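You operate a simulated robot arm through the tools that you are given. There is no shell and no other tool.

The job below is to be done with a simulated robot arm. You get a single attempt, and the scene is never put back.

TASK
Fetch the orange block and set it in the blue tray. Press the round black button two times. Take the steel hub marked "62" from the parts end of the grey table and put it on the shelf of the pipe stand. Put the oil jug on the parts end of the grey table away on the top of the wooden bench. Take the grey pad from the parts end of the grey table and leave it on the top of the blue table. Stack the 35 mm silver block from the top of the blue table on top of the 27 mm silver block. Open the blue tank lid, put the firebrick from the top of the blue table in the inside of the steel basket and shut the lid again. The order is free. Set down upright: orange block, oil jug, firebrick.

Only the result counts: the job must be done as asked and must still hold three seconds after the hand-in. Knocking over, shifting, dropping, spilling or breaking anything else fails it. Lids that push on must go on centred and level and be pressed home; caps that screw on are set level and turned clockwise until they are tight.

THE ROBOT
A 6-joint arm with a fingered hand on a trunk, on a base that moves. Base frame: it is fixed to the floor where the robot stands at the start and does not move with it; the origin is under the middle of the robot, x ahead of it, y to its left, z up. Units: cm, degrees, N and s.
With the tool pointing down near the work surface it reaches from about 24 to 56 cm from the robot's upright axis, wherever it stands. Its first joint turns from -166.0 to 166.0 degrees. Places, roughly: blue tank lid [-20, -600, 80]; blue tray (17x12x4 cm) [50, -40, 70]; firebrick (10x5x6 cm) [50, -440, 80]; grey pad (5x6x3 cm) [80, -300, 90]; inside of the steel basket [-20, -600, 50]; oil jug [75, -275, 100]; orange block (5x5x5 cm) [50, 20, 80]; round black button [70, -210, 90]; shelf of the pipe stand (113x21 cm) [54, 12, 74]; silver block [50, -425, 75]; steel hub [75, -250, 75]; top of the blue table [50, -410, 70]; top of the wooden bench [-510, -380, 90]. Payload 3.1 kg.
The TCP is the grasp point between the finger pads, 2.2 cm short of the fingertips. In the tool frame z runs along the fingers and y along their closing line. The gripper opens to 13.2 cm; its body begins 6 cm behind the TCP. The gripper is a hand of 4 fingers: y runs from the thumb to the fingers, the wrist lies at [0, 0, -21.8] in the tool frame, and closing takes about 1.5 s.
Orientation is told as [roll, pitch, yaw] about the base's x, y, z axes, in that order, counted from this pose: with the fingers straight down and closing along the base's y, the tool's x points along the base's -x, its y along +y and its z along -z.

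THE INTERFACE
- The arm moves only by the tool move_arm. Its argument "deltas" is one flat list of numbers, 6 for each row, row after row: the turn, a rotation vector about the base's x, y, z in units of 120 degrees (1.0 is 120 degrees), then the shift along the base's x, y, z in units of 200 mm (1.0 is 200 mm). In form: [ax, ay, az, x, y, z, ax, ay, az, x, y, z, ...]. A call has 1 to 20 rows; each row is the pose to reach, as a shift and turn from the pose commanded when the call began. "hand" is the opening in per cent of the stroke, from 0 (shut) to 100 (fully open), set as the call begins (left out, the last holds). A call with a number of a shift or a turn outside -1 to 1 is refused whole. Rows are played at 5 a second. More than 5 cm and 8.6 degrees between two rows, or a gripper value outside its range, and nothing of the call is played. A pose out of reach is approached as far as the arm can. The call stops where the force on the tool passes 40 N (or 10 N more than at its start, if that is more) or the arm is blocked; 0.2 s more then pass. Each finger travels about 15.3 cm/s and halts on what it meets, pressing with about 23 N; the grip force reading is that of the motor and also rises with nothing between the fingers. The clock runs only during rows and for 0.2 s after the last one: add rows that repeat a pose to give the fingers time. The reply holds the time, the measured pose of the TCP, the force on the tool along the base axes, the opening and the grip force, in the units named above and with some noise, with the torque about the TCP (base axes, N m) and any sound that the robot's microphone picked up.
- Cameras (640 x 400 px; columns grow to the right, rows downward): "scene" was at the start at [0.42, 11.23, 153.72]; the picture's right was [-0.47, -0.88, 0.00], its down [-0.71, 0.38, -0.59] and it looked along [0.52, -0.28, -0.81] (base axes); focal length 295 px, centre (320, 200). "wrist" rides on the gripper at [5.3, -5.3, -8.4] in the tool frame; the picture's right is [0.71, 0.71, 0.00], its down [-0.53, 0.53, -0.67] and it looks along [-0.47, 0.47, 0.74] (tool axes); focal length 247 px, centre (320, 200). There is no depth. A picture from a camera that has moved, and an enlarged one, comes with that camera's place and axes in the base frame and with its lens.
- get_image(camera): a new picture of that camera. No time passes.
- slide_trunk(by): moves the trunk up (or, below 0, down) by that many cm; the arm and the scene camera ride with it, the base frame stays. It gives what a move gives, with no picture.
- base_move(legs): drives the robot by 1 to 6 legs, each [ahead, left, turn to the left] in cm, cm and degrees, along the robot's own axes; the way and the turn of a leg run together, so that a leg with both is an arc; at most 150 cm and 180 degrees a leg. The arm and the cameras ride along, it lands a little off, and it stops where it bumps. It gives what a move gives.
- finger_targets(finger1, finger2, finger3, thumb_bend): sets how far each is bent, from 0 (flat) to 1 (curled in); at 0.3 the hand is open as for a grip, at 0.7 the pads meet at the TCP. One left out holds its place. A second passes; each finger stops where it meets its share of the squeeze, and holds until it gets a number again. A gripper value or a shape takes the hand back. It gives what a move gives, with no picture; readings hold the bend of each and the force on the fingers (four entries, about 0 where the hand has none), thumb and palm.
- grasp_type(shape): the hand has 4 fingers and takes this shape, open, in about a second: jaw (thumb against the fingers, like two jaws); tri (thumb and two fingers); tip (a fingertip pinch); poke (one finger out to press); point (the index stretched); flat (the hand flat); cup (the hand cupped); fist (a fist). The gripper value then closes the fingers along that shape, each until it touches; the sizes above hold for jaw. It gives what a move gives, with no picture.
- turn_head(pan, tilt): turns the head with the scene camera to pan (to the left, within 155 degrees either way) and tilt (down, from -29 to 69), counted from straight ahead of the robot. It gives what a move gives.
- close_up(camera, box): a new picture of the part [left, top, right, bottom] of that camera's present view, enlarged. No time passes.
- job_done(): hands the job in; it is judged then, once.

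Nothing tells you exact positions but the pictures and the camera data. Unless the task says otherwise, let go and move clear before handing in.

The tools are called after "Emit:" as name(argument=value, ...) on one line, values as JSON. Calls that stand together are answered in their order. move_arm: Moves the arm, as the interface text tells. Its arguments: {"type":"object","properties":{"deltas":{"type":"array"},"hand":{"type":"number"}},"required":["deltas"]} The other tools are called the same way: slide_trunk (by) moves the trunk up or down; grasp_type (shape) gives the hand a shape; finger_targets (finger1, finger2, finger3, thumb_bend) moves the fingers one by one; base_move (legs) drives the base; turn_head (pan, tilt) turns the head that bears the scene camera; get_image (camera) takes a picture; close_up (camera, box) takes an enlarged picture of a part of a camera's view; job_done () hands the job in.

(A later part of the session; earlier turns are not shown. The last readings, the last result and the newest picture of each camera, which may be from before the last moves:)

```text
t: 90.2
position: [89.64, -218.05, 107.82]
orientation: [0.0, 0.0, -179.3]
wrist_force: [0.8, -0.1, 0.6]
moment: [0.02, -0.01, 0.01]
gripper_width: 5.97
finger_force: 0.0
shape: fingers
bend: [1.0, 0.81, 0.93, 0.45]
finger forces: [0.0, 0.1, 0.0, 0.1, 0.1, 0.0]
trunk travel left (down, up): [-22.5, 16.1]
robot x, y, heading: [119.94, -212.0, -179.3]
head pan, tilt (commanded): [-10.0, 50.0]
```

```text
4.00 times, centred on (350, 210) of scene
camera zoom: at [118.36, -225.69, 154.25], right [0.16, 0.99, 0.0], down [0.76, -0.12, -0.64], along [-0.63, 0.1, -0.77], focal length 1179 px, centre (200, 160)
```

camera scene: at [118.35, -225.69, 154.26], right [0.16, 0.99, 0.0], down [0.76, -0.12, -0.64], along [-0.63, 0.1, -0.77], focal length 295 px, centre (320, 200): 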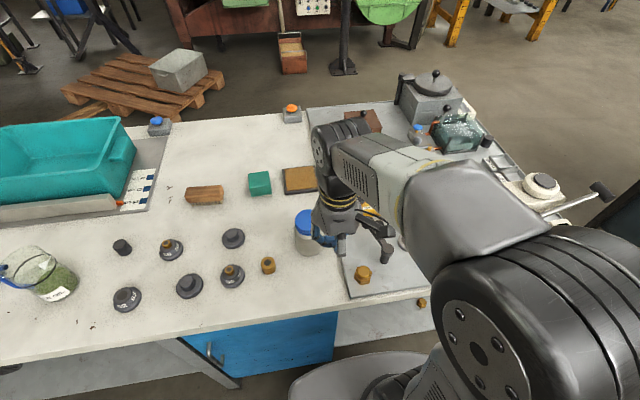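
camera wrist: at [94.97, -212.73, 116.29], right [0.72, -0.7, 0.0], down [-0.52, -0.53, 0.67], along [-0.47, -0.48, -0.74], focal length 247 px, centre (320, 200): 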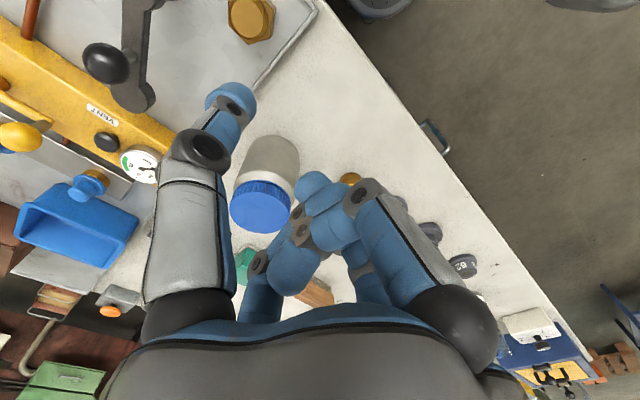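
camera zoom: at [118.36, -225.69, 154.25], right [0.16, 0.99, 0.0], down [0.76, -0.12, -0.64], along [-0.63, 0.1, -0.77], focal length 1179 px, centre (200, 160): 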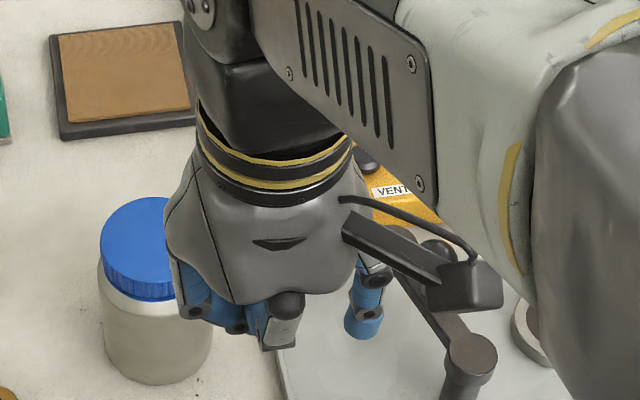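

The thumb now sticks out alone as a poker, with its tip at about (0, +5.1, -3.4) from the TCP. Moving above the button.

Emit:
move_arm(deltas=[0, 0, 0, -0.18, 0.083, 0, 0, 0, 0, -0.36, 0.166, 0, 0, 0, 0, -0.54, 0.249, 0, 0, 0, 0, -0.72, 0.332, 0, 0, 0, 0, -0.9, 0.415, 0, 0, 0, 0, -0.9, 0.415, 0])

Emit:
move_arm(deltas=[0, 0, 0, -0.11, 0, -0.1, 0, 0, 0, -0.22, 0, -0.2, 0, 0, 0, -0.335, 0, -0.35, 0, 0, 0, -0.335, 0, -0.5, 0, 0, 0, -0.335, 0, -0.5])

Emit:
get_image(camera="wrist")

Emit:
get_image(camera="scene")

```text
t: 91.6
position: [71.4, -210.12, 108.01]
orientation: [0.0, 0.1, -179.3]
wrist_force: [0.6, 0.3, 0.2]
moment: [-0.03, 0.06, 0.01]
gripper_width: 5.95
finger_force: 0.1
shape: fingers
bend: [1.0, 0.81, 0.93, 0.45]
finger forces: [0.0, 0.0, 0.0, 0.1, 0.1, 0.0]
trunk travel left (down, up): [-22.5, 16.1]
robot x, y, heading: [119.65, -211.98, -179.1]
head pan, tilt (commanded): [-10.0, 50.0]
```

```text
t: 92.8
position: [64.75, -209.73, 97.86]
orientation: [0.0, -0.1, -179.2]
wrist_force: [-0.5, -0.3, -0.7]
moment: [0.01, 0.0, 0.0]
gripper_width: 5.95
finger_force: 0.0
shape: fingers
bend: [1.0, 0.81, 0.93, 0.45]
finger forces: [0.1, 0.1, 0.0, 0.0, 0.0, 0.1]
trunk travel left (down, up): [-22.5, 16.1]
robot x, y, heading: [120.13, -212.16, -179.3]
head pan, tilt (commanded): [-10.0, 50.0]
```

```text
taken
camera wrist: at [70.05, -204.35, 106.24], right [0.72, -0.7, 0.0], down [-0.52, -0.53, 0.67], along [-0.47, -0.48, -0.74], focal length 247 px, centre (320, 200)
```

wrist: 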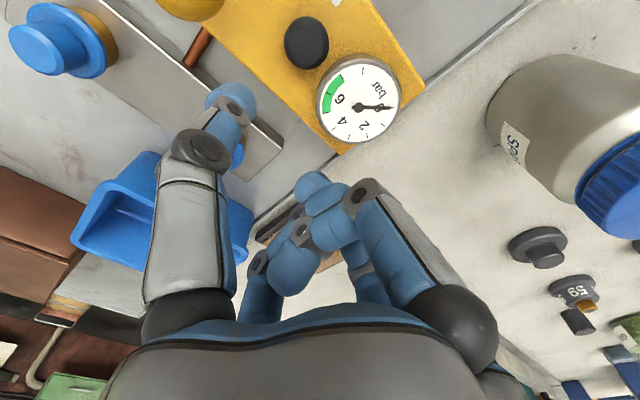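

```text
taken
camera scene: at [118.3, -225.68, 154.26], right [0.16, 0.99, 0.0], down [0.76, -0.12, -0.64], along [-0.63, 0.1, -0.77], focal length 295 px, centre (320, 200)
```

scene: 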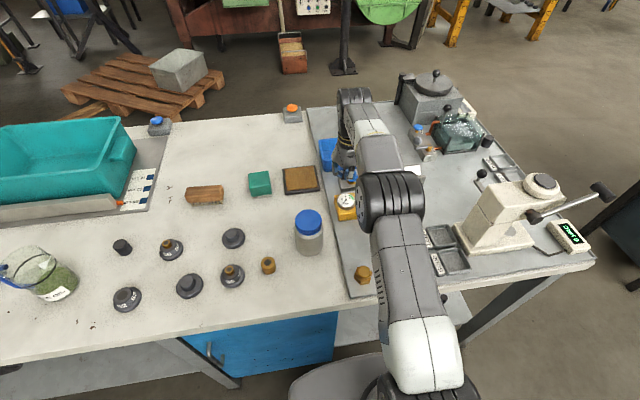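

The near-vertical wrist view corrects the button to about (67.3, -205.5, 90). I'll shift the hand accordingly and check again before pressing.

Emit:
move_arm(deltas=[0, 0, 0, 0.06, -0.025, 0, 0, 0, 0, 0.127, -0.048, 0, 0, 0, 0, 0.127, -0.048, -0.05, 0, 0, 0, 0.127, -0.048, -0.1, 0, 0, 0, 0.127, -0.048, -0.1])

Emit:
get_image(camera="wrist")

```text
t: 94.0
position: [67.4, -210.61, 95.95]
orientation: [0.1, 0.1, -179.4]
wrist_force: [-0.1, 0.0, -0.9]
moment: [0.0, -0.03, 0.02]
gripper_width: 5.96
finger_force: 0.1
shape: fingers
bend: [1.0, 0.81, 0.93, 0.45]
finger forces: [0.0, 0.0, 0.0, 0.1, 0.1, 0.1]
trunk travel left (down, up): [-22.5, 16.1]
robot x, y, heading: [119.76, -212.2, -179.1]
head pan, tilt (commanded): [-10.0, 50.0]
```

```text
taken
camera wrist: at [72.76, -205.37, 104.27], right [0.72, -0.7, 0.0], down [-0.52, -0.53, 0.67], along [-0.47, -0.48, -0.74], focal length 247 px, centre (320, 200)
```

wrist: 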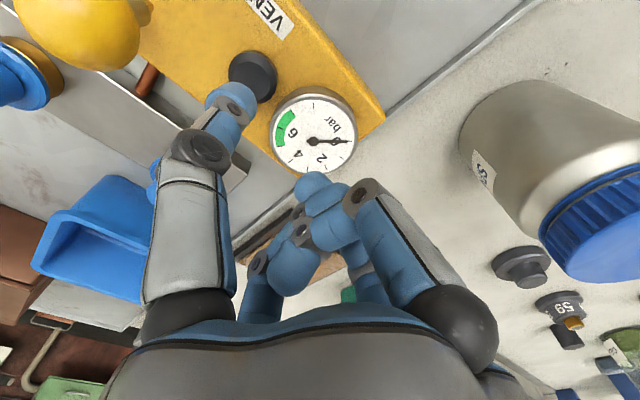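

The thumb tip is over the button. Descending slowly, watching force and sound.

Emit:
move_arm(deltas=[0, 0, 0, 0, 0, -0.02, 0, 0, 0, 0, 0, -0.04, 0, 0, 0, 0, 0, -0.06, 0, 0, 0, 0, 0, -0.075, 0, 0, 0, 0, 0, -0.09])

Emit:
get_image(camera="wrist")

```text
t: 95.2
position: [67.59, -210.76, 94.13]
orientation: [0.0, 0.1, -179.2]
wrist_force: [0.2, -0.1, 1.6]
moment: [0.05, 0.0, 0.03]
gripper_width: 5.9
finger_force: 0.6
shape: fingers
bend: [1.0, 0.81, 0.93, 0.45]
finger forces: [0.1, 0.0, 0.1, 0.1, 0.9, 0.1]
trunk travel left (down, up): [-22.5, 16.1]
robot x, y, heading: [119.73, -212.3, -179.4]
head pan, tilt (commanded): [-10.0, 50.0]
```

```text
taken
camera wrist: at [72.82, -205.38, 102.5], right [0.72, -0.7, 0.0], down [-0.52, -0.53, 0.67], along [-0.47, -0.48, -0.74], focal length 247 px, centre (320, 200)
```

wrist: 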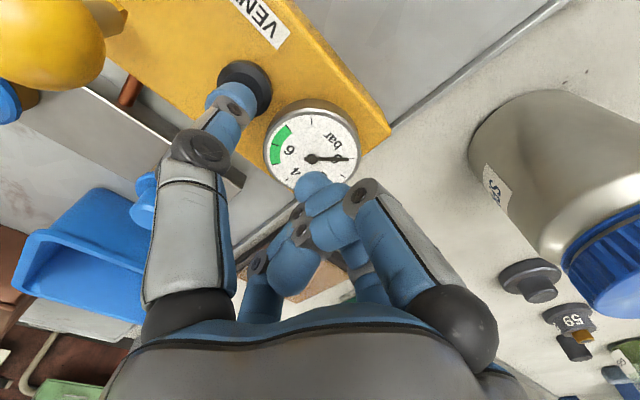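

First contact is felt. I'll press further in small steps.

Emit:
move_arm(deltas=[0, 0, 0, 0, 0, -0.01, 0, 0, 0, 0, 0, -0.02, 0, 0, 0, 0, 0, -0.03, 0, 0, 0, 0, 0, -0.03])

```text
t: 96.2
position: [67.55, -210.66, 93.59]
orientation: [0.0, -0.2, -179.1]
wrist_force: [-1.8, -2.2, 11.3]
moment: [0.53, 0.08, 0.16]
gripper_width: 5.95
finger_force: 5.3
shape: fingers
bend: [1.0, 0.81, 0.93, 0.45]
finger forces: [0.0, 0.0, 0.1, 0.1, 10.5, 0.1]
trunk travel left (down, up): [-22.5, 16.1]
robot x, y, heading: [119.55, -212.2, -179.0]
head pan, tilt (commanded): [-10.0, 50.0]
heard: click
```

One click was heard. I'll release fully and press a second time.

Emit:
move_arm(deltas=[0, 0, 0, 0, 0, 0.03, 0, 0, 0, 0, 0, 0.06, 0, 0, 0, 0, 0, 0.09, 0, 0, 0, 0, 0, 0.09])

Emit:
move_arm(deltas=[0, 0, 0, 0, 0, -0.03, 0, 0, 0, 0, 0, -0.06, 0, 0, 0, 0, 0, -0.07, 0, 0, 0, 0, 0, -0.08, 0, 0, 0, 0, 0, -0.09, 0, 0, 0, 0, 0, -0.09])

```text
t: 97.2
position: [67.47, -210.59, 95.39]
orientation: [0.0, 0.0, -179.2]
wrist_force: [-0.9, 0.1, -1.0]
moment: [0.01, -0.02, 0.01]
gripper_width: 5.93
finger_force: 0.1
shape: fingers
bend: [1.0, 0.81, 0.93, 0.45]
finger forces: [0.1, 0.1, 0.0, 0.1, 0.0, 0.0]
trunk travel left (down, up): [-22.5, 16.1]
robot x, y, heading: [119.93, -212.22, -179.1]
head pan, tilt (commanded): [-10.0, 50.0]
```

```text
t: 98.6
position: [67.41, -210.83, 93.63]
orientation: [0.0, -0.2, -179.2]
wrist_force: [-1.0, -1.1, 12.9]
moment: [0.69, 0.03, 0.04]
gripper_width: 6.02
finger_force: 6.5
shape: fingers
bend: [1.0, 0.81, 0.93, 0.45]
finger forces: [0.0, 0.0, 0.0, 0.0, 12.9, 0.1]
trunk travel left (down, up): [-22.5, 16.1]
robot x, y, heading: [119.68, -211.91, -179.0]
head pan, tilt (commanded): [-10.0, 50.0]
heard: click
```

Two clicks heard, so the button is done. Rising clear and retracting the hand.

Emit:
move_arm(deltas=[0, 0, 0, 0, 0, 0.1, 0, 0, 0, 0, 0, 0.3, 0, 0, 0, 0, 0, 0.5, 0, 0, 0, 0, 0, 0.72, 0, 0, 0, 0.2, 0, 0.8, 0, 0, 0, 0.4, 0, 0.8, 0, 0, 0, 0.6, 0, 0.8, 0, 0, 0, 0.8, 0, 0.8, 0, 0, 0, 0.98, 0, 0.8])

Emit:
base_move(legs=[[-8, 0, 0], [0, 52, 0]])

Emit:
grasp_type(shape="jaw")

Emit:
get_image(camera="wrist")

Emit:
turn_head(pan=0, tilt=55)

Emit:
get_image(camera="scene")

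```text
t: 100.6
position: [87.63, -210.91, 109.36]
orientation: [0.0, -0.1, -179.2]
wrist_force: [0.9, -0.1, 0.6]
moment: [0.0, 0.01, -0.03]
gripper_width: 5.95
finger_force: 0.0
shape: fingers
bend: [1.0, 0.81, 0.93, 0.45]
finger forces: [0.1, 0.0, 0.1, 0.0, 0.0, 0.1]
trunk travel left (down, up): [-22.5, 16.1]
robot x, y, heading: [119.52, -212.48, -179.2]
head pan, tilt (commanded): [-10.0, 50.0]
```

```text
t: 104.3
position: [95.78, -262.88, 109.47]
orientation: [0.0, 0.1, -179.6]
wrist_force: [-0.5, -0.5, 0.2]
moment: [0.0, 0.0, -0.02]
gripper_width: 5.94
finger_force: 0.0
shape: fingers
bend: [1.0, 0.81, 0.93, 0.45]
finger forces: [0.1, 0.0, 0.1, 0.0, 0.0, 0.0]
trunk travel left (down, up): [-22.5, 16.1]
robot x, y, heading: [128.32, -264.37, -179.6]
head pan, tilt (commanded): [-10.0, 50.0]
```

```text
t: 105.2
position: [95.86, -262.92, 109.44]
orientation: [0.0, 0.1, -179.5]
wrist_force: [0.2, -0.2, -0.4]
moment: [0.0, -0.01, -0.03]
gripper_width: 13.2
finger_force: 0.0
shape: jaw
bend: [0.3, 0.3, 0.3, 0.3]
finger forces: [0.0, 0.0, 0.1, 0.0, 0.1, 0.0]
trunk travel left (down, up): [-22.5, 16.1]
robot x, y, heading: [128.1, -264.06, -179.1]
head pan, tilt (commanded): [-10.0, 50.0]
```

```text
taken
camera wrist: at [101.21, -257.57, 117.76], right [0.71, -0.7, 0.0], down [-0.52, -0.53, 0.67], along [-0.47, -0.48, -0.74], focal length 247 px, centre (320, 200)
```

wrist: 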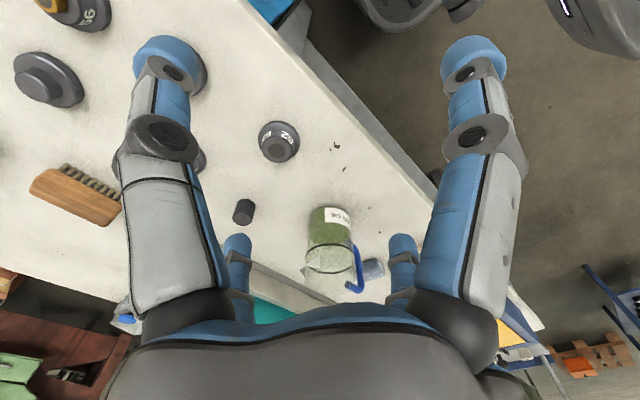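

```text
t: 105.9
position: [95.82, -262.85, 109.4]
orientation: [-0.1, 0.0, -179.5]
wrist_force: [0.0, 0.3, 0.4]
moment: [0.02, 0.01, 0.02]
gripper_width: 13.17
finger_force: 0.0
shape: jaw
bend: [0.3, 0.3, 0.3, 0.3]
finger forces: [0.1, 0.0, 0.0, 0.0, 0.0, 0.0]
trunk travel left (down, up): [-22.5, 16.1]
robot x, y, heading: [128.35, -264.32, -179.2]
head pan, tilt (commanded): [0.0, 55.0]
```

```text
taken
camera scene: at [127.18, -279.09, 153.61], right [-0.01, 1.0, 0.0], down [0.82, 0.01, -0.57], along [-0.57, -0.01, -0.82], focal length 295 px, centre (320, 200)
```

scene: 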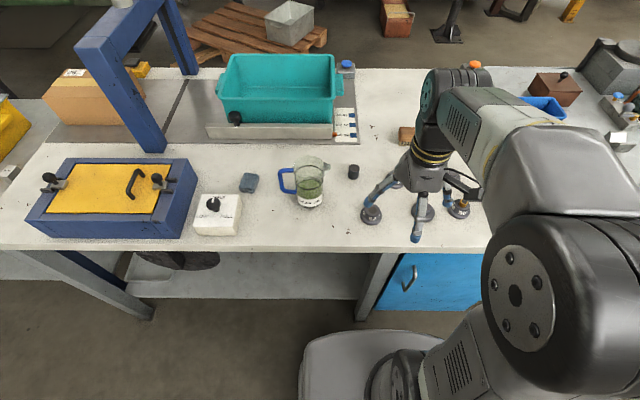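

Hub "62" is confirmed at about (85.2, -266.2), well clear of its neighbours. Moving above it with a 9 cm opening.

Emit:
move_arm(deltas=[0, 0, 0, -0.13, -0.04, -0.1, 0, 0, 0, -0.27, -0.08, -0.2, 0, 0, 0, -0.4, -0.12, -0.3, 0, 0, 0, -0.53, -0.165, -0.45, 0, 0, 0, -0.53, -0.165, -0.57, 0, 0, 0, -0.53, -0.165, -0.57, 0, 0, 0, -0.53, -0.165, -0.57], hand=72)

Emit:
get_image(camera="wrist")

Emit:
close_up(camera="scene", box=[300, 130, 480, 260])

```text
t: 107.5
position: [85.24, -266.34, 97.85]
orientation: [0.0, 0.1, -179.4]
wrist_force: [0.5, 0.0, -0.2]
moment: [0.01, -0.01, 0.02]
gripper_width: 9.52
finger_force: 0.1
shape: jaw
bend: [0.27, 0.27, 0.27, 0.61]
finger forces: [0.1, 0.0, 0.0, 0.0, 0.0, 0.0]
trunk travel left (down, up): [-22.5, 16.1]
robot x, y, heading: [128.24, -264.08, -179.1]
head pan, tilt (commanded): [0.0, 55.0]
```

```text
taken
camera wrist: at [90.64, -261.06, 106.13], right [0.71, -0.7, 0.0], down [-0.52, -0.53, 0.67], along [-0.47, -0.48, -0.74], focal length 247 px, centre (320, 200)
```

wrist: 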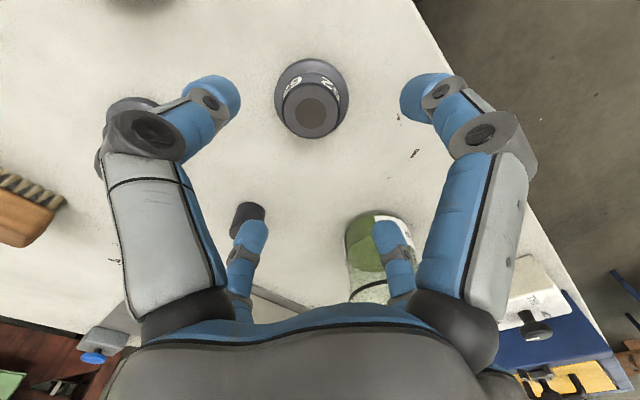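

```text
3.08 times, centred on (390, 195) of scene
camera zoom: at [127.19, -279.09, 153.6], right [-0.01, 1.0, 0.0], down [0.82, 0.01, -0.57], along [-0.57, -0.01, -0.82], focal length 907 px, centre (105, 215)
```

zoom: 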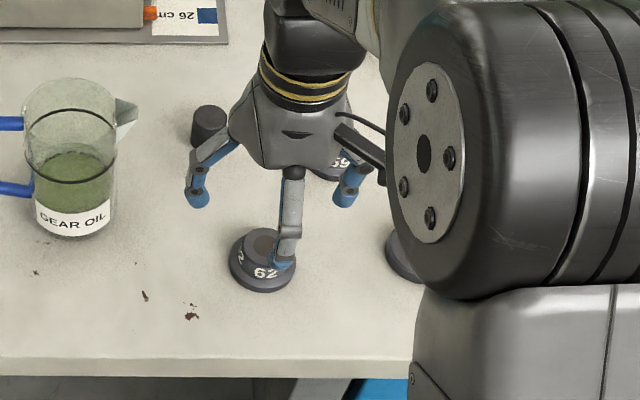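

The hub is centred under the hand. Descending and gripping.

Emit:
move_arm(deltas=[0, 0, 0, 0, 0.01, -0.1, 0, 0, 0, 0, 0.01, -0.2, 0, 0, 0, 0, 0.01, -0.3, 0, 0, 0, 0, 0.01, -0.38, 0, 0, 0, 0, 0.01, -0.43, 0, 0, 0, 0, 0.01, -0.465, 0, 0, 0, 0, 0.01, -0.465])

Emit:
get_image(camera="wrist")

Emit:
close_up(camera="scene", box=[300, 130, 480, 260])

```text
t: 109.1
position: [85.21, -265.96, 88.5]
orientation: [0.0, 0.0, -179.4]
wrist_force: [0.6, -0.6, -0.2]
moment: [-0.01, 0.0, 0.02]
gripper_width: 9.53
finger_force: 0.1
shape: jaw
bend: [0.27, 0.27, 0.27, 0.61]
finger forces: [0.0, 0.0, 0.0, 0.0, 0.1, 0.0]
trunk travel left (down, up): [-22.5, 16.1]
robot x, y, heading: [128.24, -263.99, -179.2]
head pan, tilt (commanded): [0.0, 55.0]
```

```text
taken
camera wrist: at [90.68, -260.6, 96.95], right [0.71, -0.7, 0.0], down [-0.52, -0.53, 0.67], along [-0.47, -0.48, -0.74], focal length 247 px, centre (320, 200)
```

wrist: 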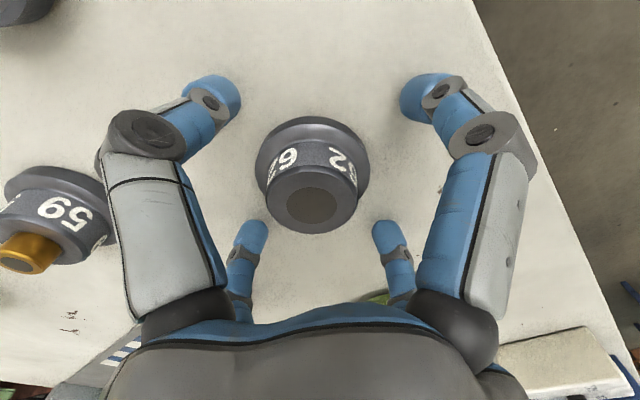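

```text
3.08 times, centred on (390, 195) of scene
camera zoom: at [127.19, -279.1, 153.6], right [-0.01, 1.0, 0.0], down [0.82, 0.01, -0.57], along [-0.57, -0.01, -0.82], focal length 907 px, centre (105, 215)
```

zoom: 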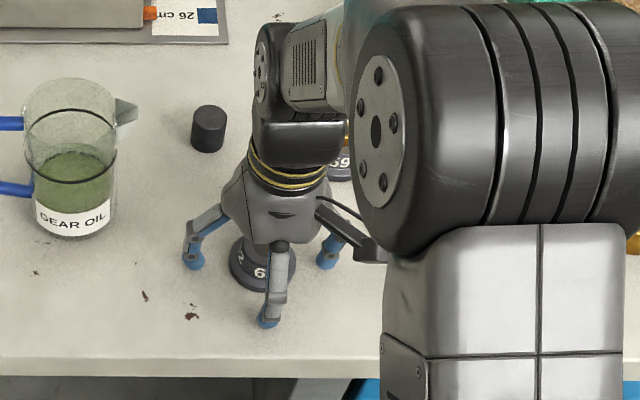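

The hub is well between the fingers. Closing the hand.

Emit:
move_arm(deltas=[0, 0, 0, 0, 0, 0, 0, 0, 0, 0, 0, 0, 0, 0, 0, 0, 0, 0, 0, 0, 0, 0, 0, 0, 0, 0, 0, 0, 0, 0, 0, 0, 0, 0, 0, 0, 0, 0, 0, 0, 0, 0, 0, 0, 0, 0, 0, 0, 0, 0, 0, 0, 0, 0], hand=0)

Emit:
get_image(camera="wrist")

```text
t: 110.6
position: [85.28, -265.9, 88.91]
orientation: [0.0, -0.4, -179.4]
wrist_force: [5.6, -1.6, 15.7]
moment: [0.12, -0.09, -0.04]
gripper_width: 4.85
finger_force: 22.9
shape: jaw
bend: [0.8, 0.8, 0.8, 0.7]
finger forces: [24.2, 22.0, 23.1, 0.0, 29.9, 0.0]
trunk travel left (down, up): [-22.5, 16.1]
robot x, y, heading: [128.12, -264.22, -179.4]
head pan, tilt (commanded): [0.0, 55.0]
stopped in row 7: the force on the tool passed its limit at 41 N (the readings are from after the stop); the commanded pose is now the measured one
```

```text
taken
camera wrist: at [90.7, -260.64, 97.22], right [0.71, -0.7, -0.01], down [-0.51, -0.53, 0.67], along [-0.47, -0.48, -0.74], focal length 247 px, centre (320, 200)
```

wrist: 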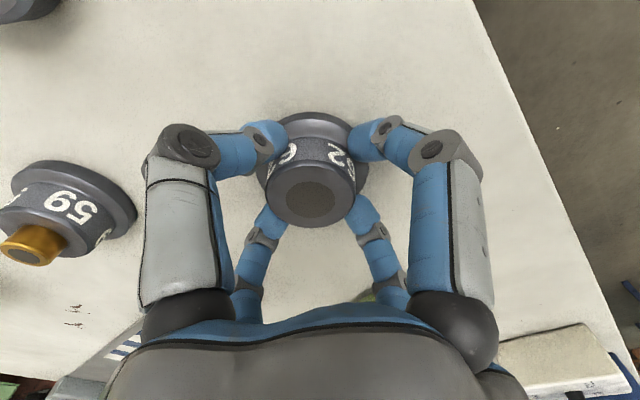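

All fingers hold the hub, with the tips pressing a little on the flange or table. I'll lift gently and check the grip.

Emit:
move_arm(deltas=[0, 0, 0, 0, 0, 0.02, 0, 0, 0, 0, 0, 0.05, 0, 0, 0, 0, 0, 0.1, 0, 0, 0, 0, 0, 0.2, 0, 0, 0, 0, 0, 0.2])

Emit:
get_image(camera="wrist")

Emit:
close_up(camera="scene", box=[300, 130, 480, 260])

```text
t: 111.8
position: [85.25, -265.76, 92.55]
orientation: [0.0, -0.3, -179.4]
wrist_force: [0.7, 0.2, -3.8]
moment: [-0.02, -0.01, -0.01]
gripper_width: 4.73
finger_force: 23.3
shape: jaw
bend: [0.79, 0.79, 0.42, 0.7]
finger forces: [20.1, 19.8, 20.3, 0.0, 20.8, 0.0]
trunk travel left (down, up): [-22.5, 16.1]
robot x, y, heading: [128.23, -264.35, -179.5]
head pan, tilt (commanded): [0.0, 55.0]
```

```text
taken
camera wrist: at [90.59, -260.67, 100.96], right [0.71, -0.7, 0.0], down [-0.52, -0.53, 0.67], along [-0.47, -0.48, -0.74], focal length 247 px, centre (320, 200)
```

wrist: 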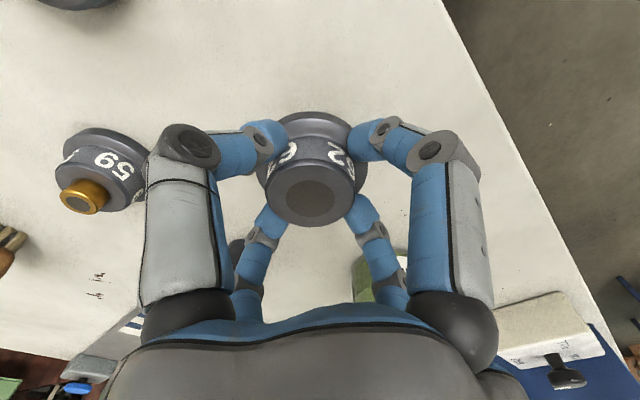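

```text
3.08 times, centred on (390, 195) of scene
camera zoom: at [127.09, -279.1, 153.6], right [-0.01, 1.0, 0.0], down [0.82, 0.01, -0.57], along [-0.57, -0.01, -0.82], focal length 907 px, centre (105, 215)
```

zoom: 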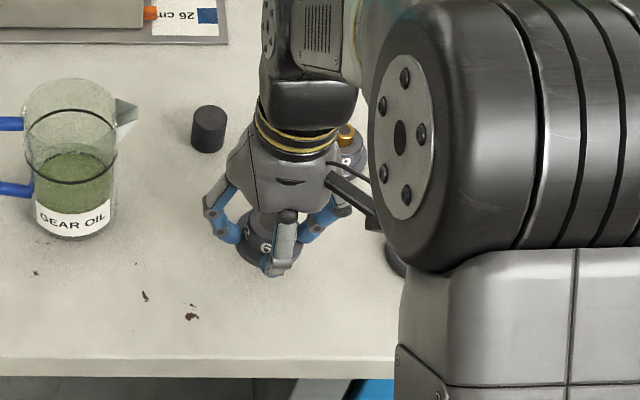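

The hub is held securely. Lifting high and retracting, then driving back round the table to the pipe stand.

Emit:
move_arm(deltas=[0, 0, 0, 0, 0, 0.2, 0, 0, 0, 0, 0, 0.4, 0, 0, 0, 0.1, 0, 0.6, 0, 0, 0, 0.25, 0, 0.8, 0, 0, 0, 0.45, 0, 0.9, 0, 0, 0, 0.6, 0, 0.9])

Emit:
base_move(legs=[[-14, 0, 0], [0, 0, 180]])

```text
t: 113.2
position: [97.3, -266.07, 110.76]
orientation: [0.1, -0.3, -179.3]
wrist_force: [-0.2, -1.1, -3.9]
moment: [0.01, 0.01, -0.01]
gripper_width: 4.68
finger_force: 22.7
shape: jaw
bend: [0.79, 0.79, 0.42, 0.7]
finger forces: [19.6, 19.0, 19.8, 0.1, 19.9, 0.0]
trunk travel left (down, up): [-22.5, 16.1]
robot x, y, heading: [128.27, -264.35, -179.5]
head pan, tilt (commanded): [0.0, 55.0]
```

```text
t: 121.6
position: [173.21, -266.75, 110.65]
orientation: [0.1, -0.3, -7.3]
wrist_force: [0.4, 0.0, -4.0]
moment: [0.01, 0.01, -0.03]
gripper_width: 4.7
finger_force: 23.1
shape: jaw
bend: [0.79, 0.79, 0.42, 0.7]
finger forces: [18.9, 18.5, 19.3, 0.0, 19.5, 0.0]
trunk travel left (down, up): [-22.5, 16.1]
robot x, y, heading: [142.16, -263.54, -7.2]
head pan, tilt (commanded): [0.0, 55.0]
```

Emit:
base_move(legs=[[0, 0, 7.2], [0, 150, 0], [0, 15, 0]])

```text
t: 130.4
position: [171.78, -99.04, 110.79]
orientation: [0.0, -0.3, 1.5]
wrist_force: [0.7, 1.0, -4.0]
moment: [0.04, 0.02, -0.03]
gripper_width: 4.73
finger_force: 23.0
shape: jaw
bend: [0.79, 0.79, 0.42, 0.7]
finger forces: [18.9, 18.6, 19.3, 0.0, 19.5, 0.1]
trunk travel left (down, up): [-22.5, 16.1]
robot x, y, heading: [140.84, -101.62, 1.6]
head pan, tilt (commanded): [0.0, 55.0]
```

Emit:
base_move(legs=[[0, 6, -1.6], [-150, 0, 0]])

Emit:
turn_head(pan=30, tilt=40)

Emit:
get_image(camera="scene")

```text
t: 138.4
position: [21.63, -93.09, 110.74]
orientation: [0.0, -0.3, -0.7]
wrist_force: [0.0, 0.2, -4.3]
moment: [0.05, 0.02, 0.01]
gripper_width: 4.71
finger_force: 22.7
shape: jaw
bend: [0.79, 0.79, 0.42, 0.7]
finger forces: [19.0, 18.4, 19.4, 0.0, 19.4, 0.0]
trunk travel left (down, up): [-22.5, 16.1]
robot x, y, heading: [-9.89, -94.17, -0.8]
head pan, tilt (commanded): [0.0, 55.0]
```

```text
t: 139.4
position: [21.67, -92.93, 110.72]
orientation: [0.1, -0.3, -0.9]
wrist_force: [-0.5, -0.5, -3.8]
moment: [0.04, 0.02, -0.02]
gripper_width: 4.71
finger_force: 22.9
shape: jaw
bend: [0.79, 0.79, 0.42, 0.7]
finger forces: [19.1, 18.5, 19.4, 0.0, 19.5, 0.1]
trunk travel left (down, up): [-22.5, 16.1]
robot x, y, heading: [-9.77, -93.84, -0.7]
head pan, tilt (commanded): [30.0, 40.0]
```

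```text
taken
camera scene: at [-7.94, -75.16, 155.67], right [0.49, -0.87, 0.0], down [-0.56, -0.31, -0.77], along [0.67, 0.37, -0.64], focal length 295 px, centre (320, 200)
```

scene: 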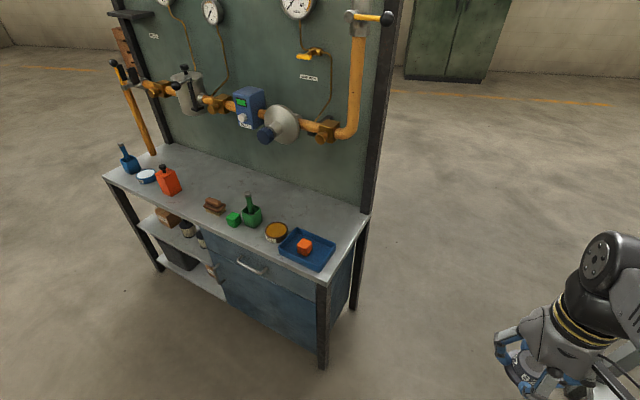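

The stand is ahead to the left, with the orange block in the tray. Sliding left in front of the stand and then closing in.

Emit:
base_move(legs=[[0, 106, 0.8], [10, 0, 0]])

Emit:
turn_head(pan=0, tilt=55)

Emit:
get_image(camera="scene")

Emit:
get_image(camera="wrist")

```text
t: 145.6
position: [32.42, 12.78, 110.72]
orientation: [0.0, -0.4, 0.4]
wrist_force: [1.2, 0.1, -4.2]
moment: [0.03, 0.02, 0.01]
gripper_width: 4.69
finger_force: 22.8
shape: jaw
bend: [0.79, 0.79, 0.42, 0.7]
finger forces: [19.0, 18.5, 19.3, 0.1, 19.3, 0.0]
trunk travel left (down, up): [-22.5, 16.1]
robot x, y, heading: [1.05, 11.16, 0.6]
head pan, tilt (commanded): [30.0, 40.0]
```

```text
t: 146.5
position: [32.28, 12.79, 110.7]
orientation: [0.0, -0.2, 0.4]
wrist_force: [0.7, -0.3, -3.0]
moment: [0.0, 0.01, -0.03]
gripper_width: 4.71
finger_force: 22.5
shape: jaw
bend: [0.79, 0.79, 0.42, 0.7]
finger forces: [19.0, 18.4, 19.1, 0.0, 19.4, 0.0]
trunk travel left (down, up): [-22.5, 16.1]
robot x, y, heading: [0.84, 11.1, 0.3]
head pan, tilt (commanded): [0.0, 55.0]
```

```text
taken
camera scene: at [2.29, 25.83, 153.61], right [0.01, -1.0, 0.0], down [-0.82, -0.01, -0.57], along [0.57, 0.0, -0.82], focal length 295 px, centre (320, 200)
```

scene: 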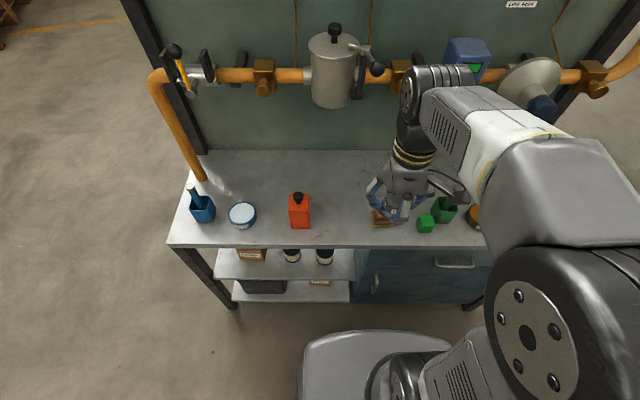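

```text
taken
camera wrist: at [27.05, 7.41, 119.06], right [-0.71, 0.7, 0.0], down [0.52, 0.53, 0.67], along [0.47, 0.48, -0.74], focal length 247 px, centre (320, 200)
```

wrist: 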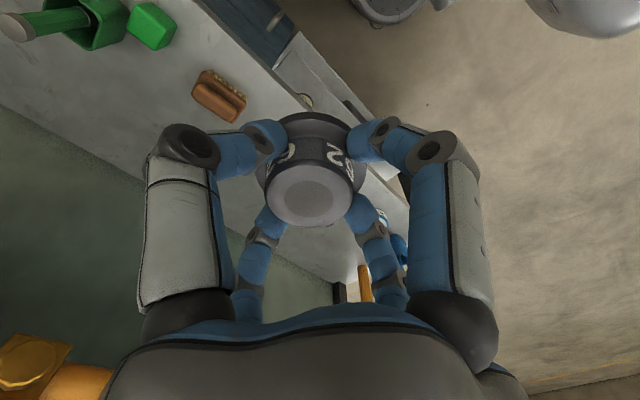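

There is a clear spot at about (50, 19.5) between the red bottle and the brush. Moving the hub over it.

Emit:
move_arm(deltas=[0, 0, 0, 0.17, 0.067, -0.1, 0, 0, 0, 0.34, 0.134, -0.2, 0, 0, 0, 0.51, 0.2, -0.3, 0, 0, 0, 0.68, 0.27, -0.4, 0, 0, 0, 0.85, 0.335, -0.5, 0, 0, 0, 0.88, 0.335, -0.7, 0, 0, 0, 0.88, 0.335, -0.9, 0, 0, 0, 0.88, 0.335, -1.0, 0, 0, 0, 0.88, 0.335, -1.0])

Emit:
get_image(camera="wrist")

Emit:
close_up(camera="scene", box=[240, 140, 440, 260])

```text
t: 148.5
position: [49.6, 19.51, 90.61]
orientation: [-0.1, -0.3, 0.3]
wrist_force: [1.0, -0.2, -3.3]
moment: [-0.01, -0.02, 0.01]
gripper_width: 4.69
finger_force: 22.8
shape: jaw
bend: [0.79, 0.79, 0.42, 0.7]
finger forces: [18.8, 17.7, 19.4, 0.0, 18.9, 0.0]
trunk travel left (down, up): [-22.5, 16.1]
robot x, y, heading: [1.2, 11.48, 0.1]
head pan, tilt (commanded): [0.0, 55.0]
```

```text
taken
camera wrist: at [44.43, 14.06, 98.84], right [-0.71, 0.7, 0.0], down [0.52, 0.53, 0.67], along [0.47, 0.48, -0.74], focal length 247 px, centre (320, 200)
```

wrist: 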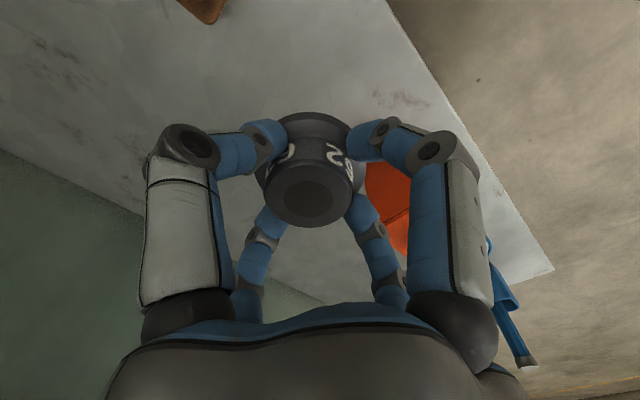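

```text
3.20 times, centred on (340, 200) of scene
camera zoom: at [2.29, 25.84, 153.6], right [0.01, -1.0, 0.0], down [-0.82, -0.01, -0.57], along [0.57, 0.0, -0.82], focal length 943 px, centre (256, 200)
```

zoom: 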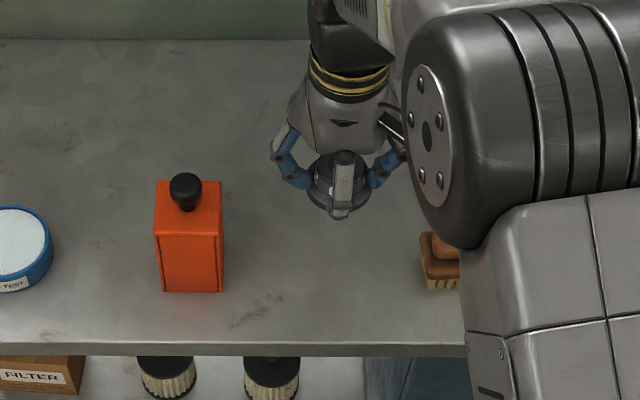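

Clear underneath. Descending to just above the worktop, then easing down.

Emit:
move_arm(deltas=[0, 0, 0, 0, 0, -0.12, 0, 0, 0, 0, 0, -0.24, 0, 0, 0, 0, 0, -0.36, 0, 0, 0, 0, 0, -0.46, 0, 0, 0, 0, 0, -0.53, 0, 0, 0, 0, 0, -0.56, 0, 0, 0, 0, 0, -0.58])

Emit:
move_arm(deltas=[0, 0, 0, 0, 0, -0.01, 0, 0, 0, 0, 0, -0.02, 0, 0, 0, 0, 0, -0.025])

```text
t: 150.1
position: [49.91, 19.53, 79.2]
orientation: [-0.1, -0.3, 0.4]
wrist_force: [0.4, -0.8, -4.0]
moment: [0.03, -0.01, 0.01]
gripper_width: 4.69
finger_force: 22.9
shape: jaw
bend: [0.79, 0.79, 0.42, 0.7]
finger forces: [18.7, 17.6, 19.2, 0.0, 18.8, 0.1]
trunk travel left (down, up): [-22.5, 16.1]
robot x, y, heading: [1.22, 11.55, 0.3]
head pan, tilt (commanded): [0.0, 55.0]
```

```text
t: 150.9
position: [49.93, 19.63, 78.66]
orientation: [-0.1, -0.4, 0.3]
wrist_force: [0.5, -0.9, -3.9]
moment: [0.0, 0.01, -0.04]
gripper_width: 4.69
finger_force: 22.8
shape: jaw
bend: [0.79, 0.79, 0.42, 0.7]
finger forces: [18.7, 17.5, 19.2, 0.0, 18.9, 0.0]
trunk travel left (down, up): [-22.5, 16.1]
robot x, y, heading: [1.36, 11.01, 0.2]
head pan, tilt (commanded): [0.0, 55.0]
```

Emit:
move_arm(deltas=[0, 0, 0, 0, 0, -0.01, 0, 0, 0, 0, 0, -0.02, 0, 0, 0, 0, 0, -0.02])

Emit:
close_up(camera="scene", box=[290, 170, 410, 245])

```text
t: 151.7
position: [49.94, 19.62, 78.21]
orientation: [0.0, -0.3, 0.4]
wrist_force: [0.1, -0.5, -4.6]
moment: [0.03, 0.01, -0.01]
gripper_width: 4.69
finger_force: 23.2
shape: jaw
bend: [0.79, 0.79, 0.42, 0.7]
finger forces: [18.7, 17.6, 19.2, 0.0, 18.9, 0.1]
trunk travel left (down, up): [-22.5, 16.1]
robot x, y, heading: [1.34, 11.33, 0.3]
head pan, tilt (commanded): [0.0, 55.0]
```

```text
5.33 times, centred on (350, 208) of scene
camera zoom: at [2.3, 25.83, 153.6], right [0.01, -1.0, 0.0], down [-0.82, -0.01, -0.57], along [0.57, 0.0, -0.82], focal length 1572 px, centre (160, 160)
```

zoom: 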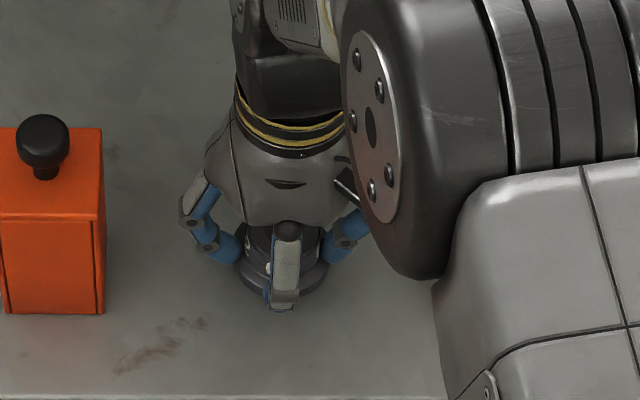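

Still free, with no contact force yet. I'll continue easing down in tiny steps.

Emit:
move_arm(deltas=[0, 0, 0, 0, 0, -0.01, 0, 0, 0, 0, 0, -0.02, 0, 0, 0, 0, 0, -0.02])

Emit:
move_arm(deltas=[0, 0, 0, 0, 0, -0.01, 0, 0, 0, 0, 0, -0.02, 0, 0, 0, 0, 0, -0.02])

```text
t: 152.5
position: [49.96, 19.57, 77.82]
orientation: [0.0, -0.3, 0.4]
wrist_force: [-0.2, -0.7, -3.9]
moment: [0.08, 0.02, 0.01]
gripper_width: 4.7
finger_force: 23.3
shape: jaw
bend: [0.79, 0.79, 0.42, 0.7]
finger forces: [18.8, 17.6, 19.2, 0.0, 18.8, 0.0]
trunk travel left (down, up): [-22.5, 16.1]
robot x, y, heading: [1.33, 11.26, 0.3]
head pan, tilt (commanded): [0.0, 55.0]
```

```text
t: 153.3
position: [49.97, 19.66, 77.32]
orientation: [0.0, -0.3, 0.4]
wrist_force: [-0.2, 0.0, -4.8]
moment: [0.04, 0.01, -0.01]
gripper_width: 4.69
finger_force: 22.9
shape: jaw
bend: [0.79, 0.79, 0.42, 0.7]
finger forces: [18.8, 17.6, 19.2, 0.0, 18.9, 0.1]
trunk travel left (down, up): [-22.5, 16.1]
robot x, y, heading: [1.13, 11.26, 0.6]
head pan, tilt (commanded): [0.0, 55.0]
```

Emit:
move_arm(deltas=[0, 0, 0, 0, 0, -0.01, 0, 0, 0, 0, 0, -0.015, 0, 0, 0, 0, 0, -0.015])

Emit:
move_arm(deltas=[0, 0, 0, 0, 0, -0.01, 0, 0, 0, 0, 0, -0.015, 0, 0, 0, 0, 0, -0.015])

Emit:
move_arm(deltas=[0, 0, 0, 0, 0, -0.01, 0, 0, 0, 0, 0, -0.015, 0, 0, 0, 0, 0, -0.015])

Emit:
get_image(camera="wrist")

```text
t: 154.1
position: [49.79, 19.5, 77.08]
orientation: [0.0, -0.2, 0.5]
wrist_force: [1.0, 0.0, -4.5]
moment: [-0.02, -0.02, 0.01]
gripper_width: 4.68
finger_force: 23.4
shape: jaw
bend: [0.79, 0.79, 0.42, 0.7]
finger forces: [18.7, 17.6, 19.1, 0.0, 18.8, 0.0]
trunk travel left (down, up): [-22.5, 16.1]
robot x, y, heading: [1.25, 11.1, 0.7]
head pan, tilt (commanded): [0.0, 55.0]
```

```text
t: 154.9
position: [49.83, 19.59, 76.95]
orientation: [0.0, -0.5, 0.4]
wrist_force: [-1.7, 1.6, 13.2]
moment: [-0.14, 0.15, -0.04]
gripper_width: 4.72
finger_force: 22.9
shape: jaw
bend: [0.79, 0.79, 0.42, 0.7]
finger forces: [20.7, 18.5, 19.5, 0.0, 20.7, 0.1]
trunk travel left (down, up): [-22.5, 16.1]
robot x, y, heading: [0.99, 11.08, 0.4]
head pan, tilt (commanded): [0.0, 55.0]
```

```text
t: 155.7
position: [50.01, 19.54, 76.95]
orientation: [0.1, -0.8, 0.3]
wrist_force: [-8.3, -1.6, 20.8]
moment: [-0.12, 0.31, -0.01]
gripper_width: 4.73
finger_force: 22.9
shape: jaw
bend: [0.79, 0.79, 0.42, 0.7]
finger forces: [26.1, 21.1, 19.6, 0.0, 24.8, 0.1]
trunk travel left (down, up): [-22.5, 16.1]
robot x, y, heading: [0.98, 11.35, 0.3]
head pan, tilt (commanded): [0.0, 55.0]
stopped in row 3: the force on the tool passed its limit at 41 N (the readings are from after the stop); the commanded pose is now the measured one
```

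```text
taken
camera wrist: at [44.66, 14.13, 85.22], right [-0.71, 0.7, -0.01], down [0.51, 0.53, 0.68], along [0.48, 0.48, -0.74], focal length 247 px, centre (320, 200)
```

wrist: 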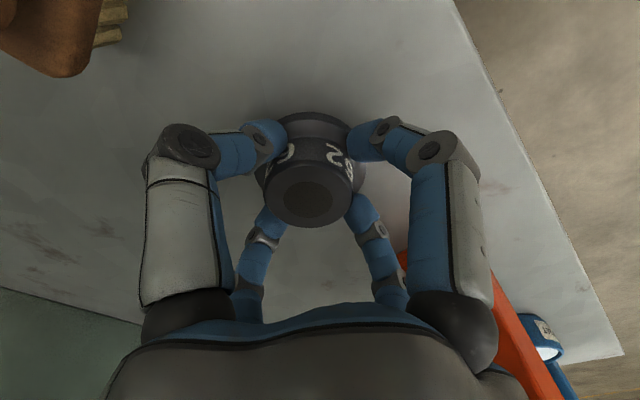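

The hub is standing on the shelf. Relieving the pressure slightly, then opening.

Emit:
move_arm(deltas=[0, 0.005, 0, 0, 0, 0.005, 0, 0.005, 0, 0, 0, 0.008, 0, 0.005, 0, 0, 0, 0.008])

Emit:
move_arm(deltas=[0, 0, 0, 0, 0, 0, 0, 0, 0, 0, 0, 0, 0, 0, 0, 0, 0, 0, 0, 0, 0, 0, 0, 0, 0, 0, 0, 0, 0, 0, 0, 0, 0, 0, 0, 0], hand=72)

Emit:
get_image(camera="wrist")

```text
t: 156.5
position: [50.06, 19.54, 76.91]
orientation: [0.0, -0.1, 0.5]
wrist_force: [-1.1, -2.1, 13.1]
moment: [-0.08, -0.24, 0.0]
gripper_width: 4.71
finger_force: 22.9
shape: jaw
bend: [0.79, 0.79, 0.42, 0.7]
finger forces: [20.8, 19.7, 23.3, 0.1, 23.2, 0.1]
trunk travel left (down, up): [-22.5, 16.1]
robot x, y, heading: [0.84, 11.15, 0.4]
head pan, tilt (commanded): [0.0, 55.0]
```

```text
t: 157.9
position: [50.1, 19.53, 76.8]
orientation: [0.1, 0.0, 0.4]
wrist_force: [-0.2, -0.1, 0.4]
moment: [0.0, -0.01, 0.02]
gripper_width: 9.49
finger_force: 0.0
shape: jaw
bend: [0.27, 0.27, 0.27, 0.61]
finger forces: [0.1, 0.0, 0.0, 0.1, 0.0, 0.0]
trunk travel left (down, up): [-22.5, 16.1]
robot x, y, heading: [0.77, 11.14, 0.3]
head pan, tilt (commanded): [0.0, 55.0]
```

```text
taken
camera wrist: at [44.87, 14.21, 85.22], right [-0.71, 0.7, 0.0], down [0.52, 0.53, 0.67], along [0.47, 0.48, -0.74], focal length 247 px, centre (320, 200)
```

wrist: 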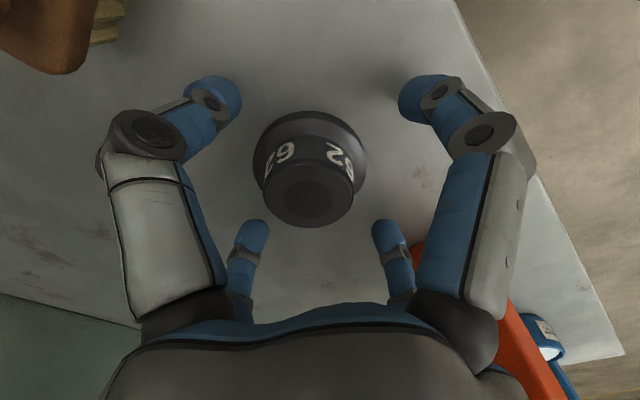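

The hub "62" stands on the shelf. Rising straight up, then retracting.

Emit:
move_arm(deltas=[0, 0, 0, 0, 0, 0.15, 0, 0, 0, 0, 0, 0.35, 0, 0, 0, 0, 0, 0.55, 0, 0, 0, -0.1, 0, 0.75, 0, 0, 0, -0.25, -0.05, 0.9, 0, 0, 0, -0.45, -0.1, 1.0, 0, 0, 0, -0.65, -0.15, 1.0, 0, 0, 0, -0.85, -0.2, 1.0])

Emit:
move_arm(deltas=[0, 0, 0, 0, 0, 0.2, 0, 0, 0, 0, 0, 0.4, 0, 0, 0, 0, 0, 0.6])

Emit:
close_up(camera="scene", box=[170, 100, 490, 300])

```text
t: 159.7
position: [32.71, 15.73, 96.68]
orientation: [0.0, -0.1, 0.4]
wrist_force: [-0.3, 0.0, 0.0]
moment: [0.03, -0.02, 0.04]
gripper_width: 9.5
finger_force: 0.1
shape: jaw
bend: [0.27, 0.27, 0.27, 0.61]
finger forces: [0.0, 0.1, 0.1, 0.0, 0.0, 0.0]
trunk travel left (down, up): [-22.5, 16.1]
robot x, y, heading: [0.87, 11.0, 0.3]
head pan, tilt (commanded): [0.0, 55.0]
```

```text
t: 160.5
position: [32.85, 15.5, 108.83]
orientation: [-0.1, 0.0, 0.4]
wrist_force: [0.5, 0.2, -0.4]
moment: [0.03, -0.01, -0.03]
gripper_width: 9.46
finger_force: 0.0
shape: jaw
bend: [0.27, 0.27, 0.27, 0.61]
finger forces: [0.1, 0.1, 0.0, 0.0, 0.0, 0.1]
trunk travel left (down, up): [-22.5, 16.1]
robot x, y, heading: [1.14, 11.37, 0.3]
head pan, tilt (commanded): [0.0, 55.0]
```

```text
2.00 times, centred on (330, 200) of scene
camera zoom: at [2.17, 25.81, 153.61], right [0.01, -1.0, 0.0], down [-0.82, -0.01, -0.57], along [0.57, 0.0, -0.82], focal length 590 px, centre (300, 200)
```

zoom: 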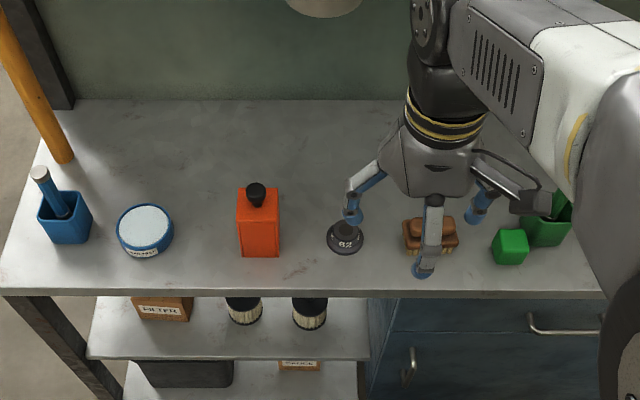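

The hub stands well on the shelf. Now driving back round to the parts end for the pad.

Emit:
base_move(legs=[[-12, 0, -0.3], [0, -106, 0], [150, 0, 0]])

Emit:
base_move(legs=[[0, 0, 180]])

```text
t: 173.6
position: [167.93, -89.7, 108.62]
orientation: [0.0, 0.0, 0.4]
wrist_force: [0.1, 0.5, -0.2]
moment: [0.02, 0.0, 0.01]
gripper_width: 9.48
finger_force: 0.1
shape: jaw
bend: [0.27, 0.27, 0.27, 0.61]
finger forces: [0.0, 0.1, 0.1, 0.1, 0.0, 0.0]
trunk travel left (down, up): [-22.5, 16.1]
robot x, y, heading: [136.03, -94.0, 0.7]
head pan, tilt (commanded): [0.0, 55.0]
```

```text
t: 181.2
position: [104.32, -96.01, 108.59]
orientation: [0.1, 0.0, 176.6]
wrist_force: [-0.1, 0.5, 0.0]
moment: [-0.01, 0.0, 0.04]
gripper_width: 9.49
finger_force: 0.1
shape: jaw
bend: [0.27, 0.27, 0.27, 0.61]
finger forces: [0.1, 0.0, 0.0, 0.0, 0.1, 0.1]
trunk travel left (down, up): [-22.5, 16.1]
robot x, y, heading: [136.29, -94.15, 176.3]
head pan, tilt (commanded): [0.0, 55.0]
```

Emit:
base_move(legs=[[-6, 0, 3.7], [0, 150, 0], [0, 50, 0]])

Emit:
turn_head(pan=10, tilt=45)

Emit:
get_image(camera="scene")

Emit:
turn_head(pan=60, tilt=35)

Emit:
get_image(camera="scene")

```text
t: 191.7
position: [108.25, -296.72, 108.71]
orientation: [0.0, 0.0, 179.2]
wrist_force: [0.1, 0.0, 0.6]
moment: [0.03, 0.0, -0.02]
gripper_width: 9.5
finger_force: 0.0
shape: jaw
bend: [0.27, 0.27, 0.27, 0.61]
finger forces: [0.1, 0.1, 0.1, 0.0, 0.0, 0.0]
trunk travel left (down, up): [-22.5, 16.1]
robot x, y, heading: [140.51, -292.95, 179.2]
head pan, tilt (commanded): [0.0, 55.0]
```

```text
t: 192.5
position: [108.24, -296.58, 108.85]
orientation: [0.0, 0.0, 179.2]
wrist_force: [0.9, -0.4, -0.1]
moment: [-0.02, 0.0, 0.01]
gripper_width: 9.47
finger_force: 0.0
shape: jaw
bend: [0.27, 0.27, 0.27, 0.61]
finger forces: [0.1, 0.0, 0.1, 0.0, 0.0, 0.1]
trunk travel left (down, up): [-22.5, 16.1]
robot x, y, heading: [140.0, -293.04, 179.5]
head pan, tilt (commanded): [10.0, 45.0]
```

```text
taken
camera scene: at [137.82, -309.2, 154.94], right [-0.16, 0.99, 0.0], down [0.7, 0.11, -0.71], along [-0.7, -0.11, -0.71], focal length 295 px, centre (320, 200)
```

scene: 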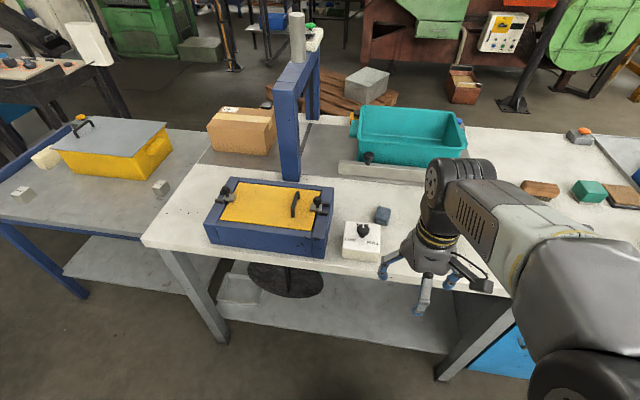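

```text
t: 193.6
position: [108.23, -296.61, 108.71]
orientation: [0.1, 0.0, 179.2]
wrist_force: [0.1, -0.8, 0.0]
moment: [0.01, 0.02, -0.02]
gripper_width: 9.49
finger_force: 0.1
shape: jaw
bend: [0.27, 0.27, 0.27, 0.61]
finger forces: [0.1, 0.0, 0.1, 0.0, 0.1, 0.0]
trunk travel left (down, up): [-22.5, 16.1]
robot x, y, heading: [140.0, -293.07, 179.3]
head pan, tilt (commanded): [60.0, 35.0]
```

```text
taken
camera scene: at [141.32, -315.48, 156.43], right [-0.86, 0.51, 0.0], down [0.29, 0.49, -0.82], along [-0.42, -0.7, -0.57], focal length 295 px, centre (320, 200)
```

scene: 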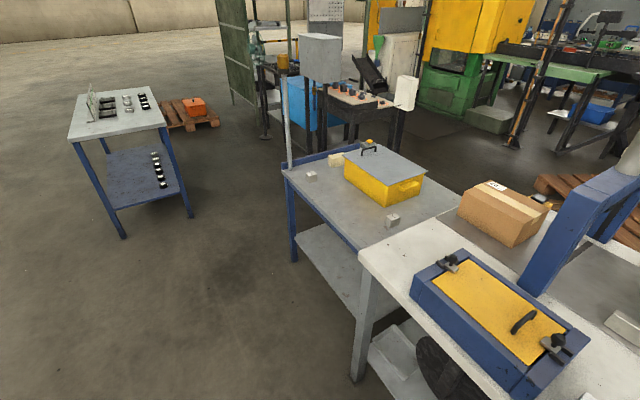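

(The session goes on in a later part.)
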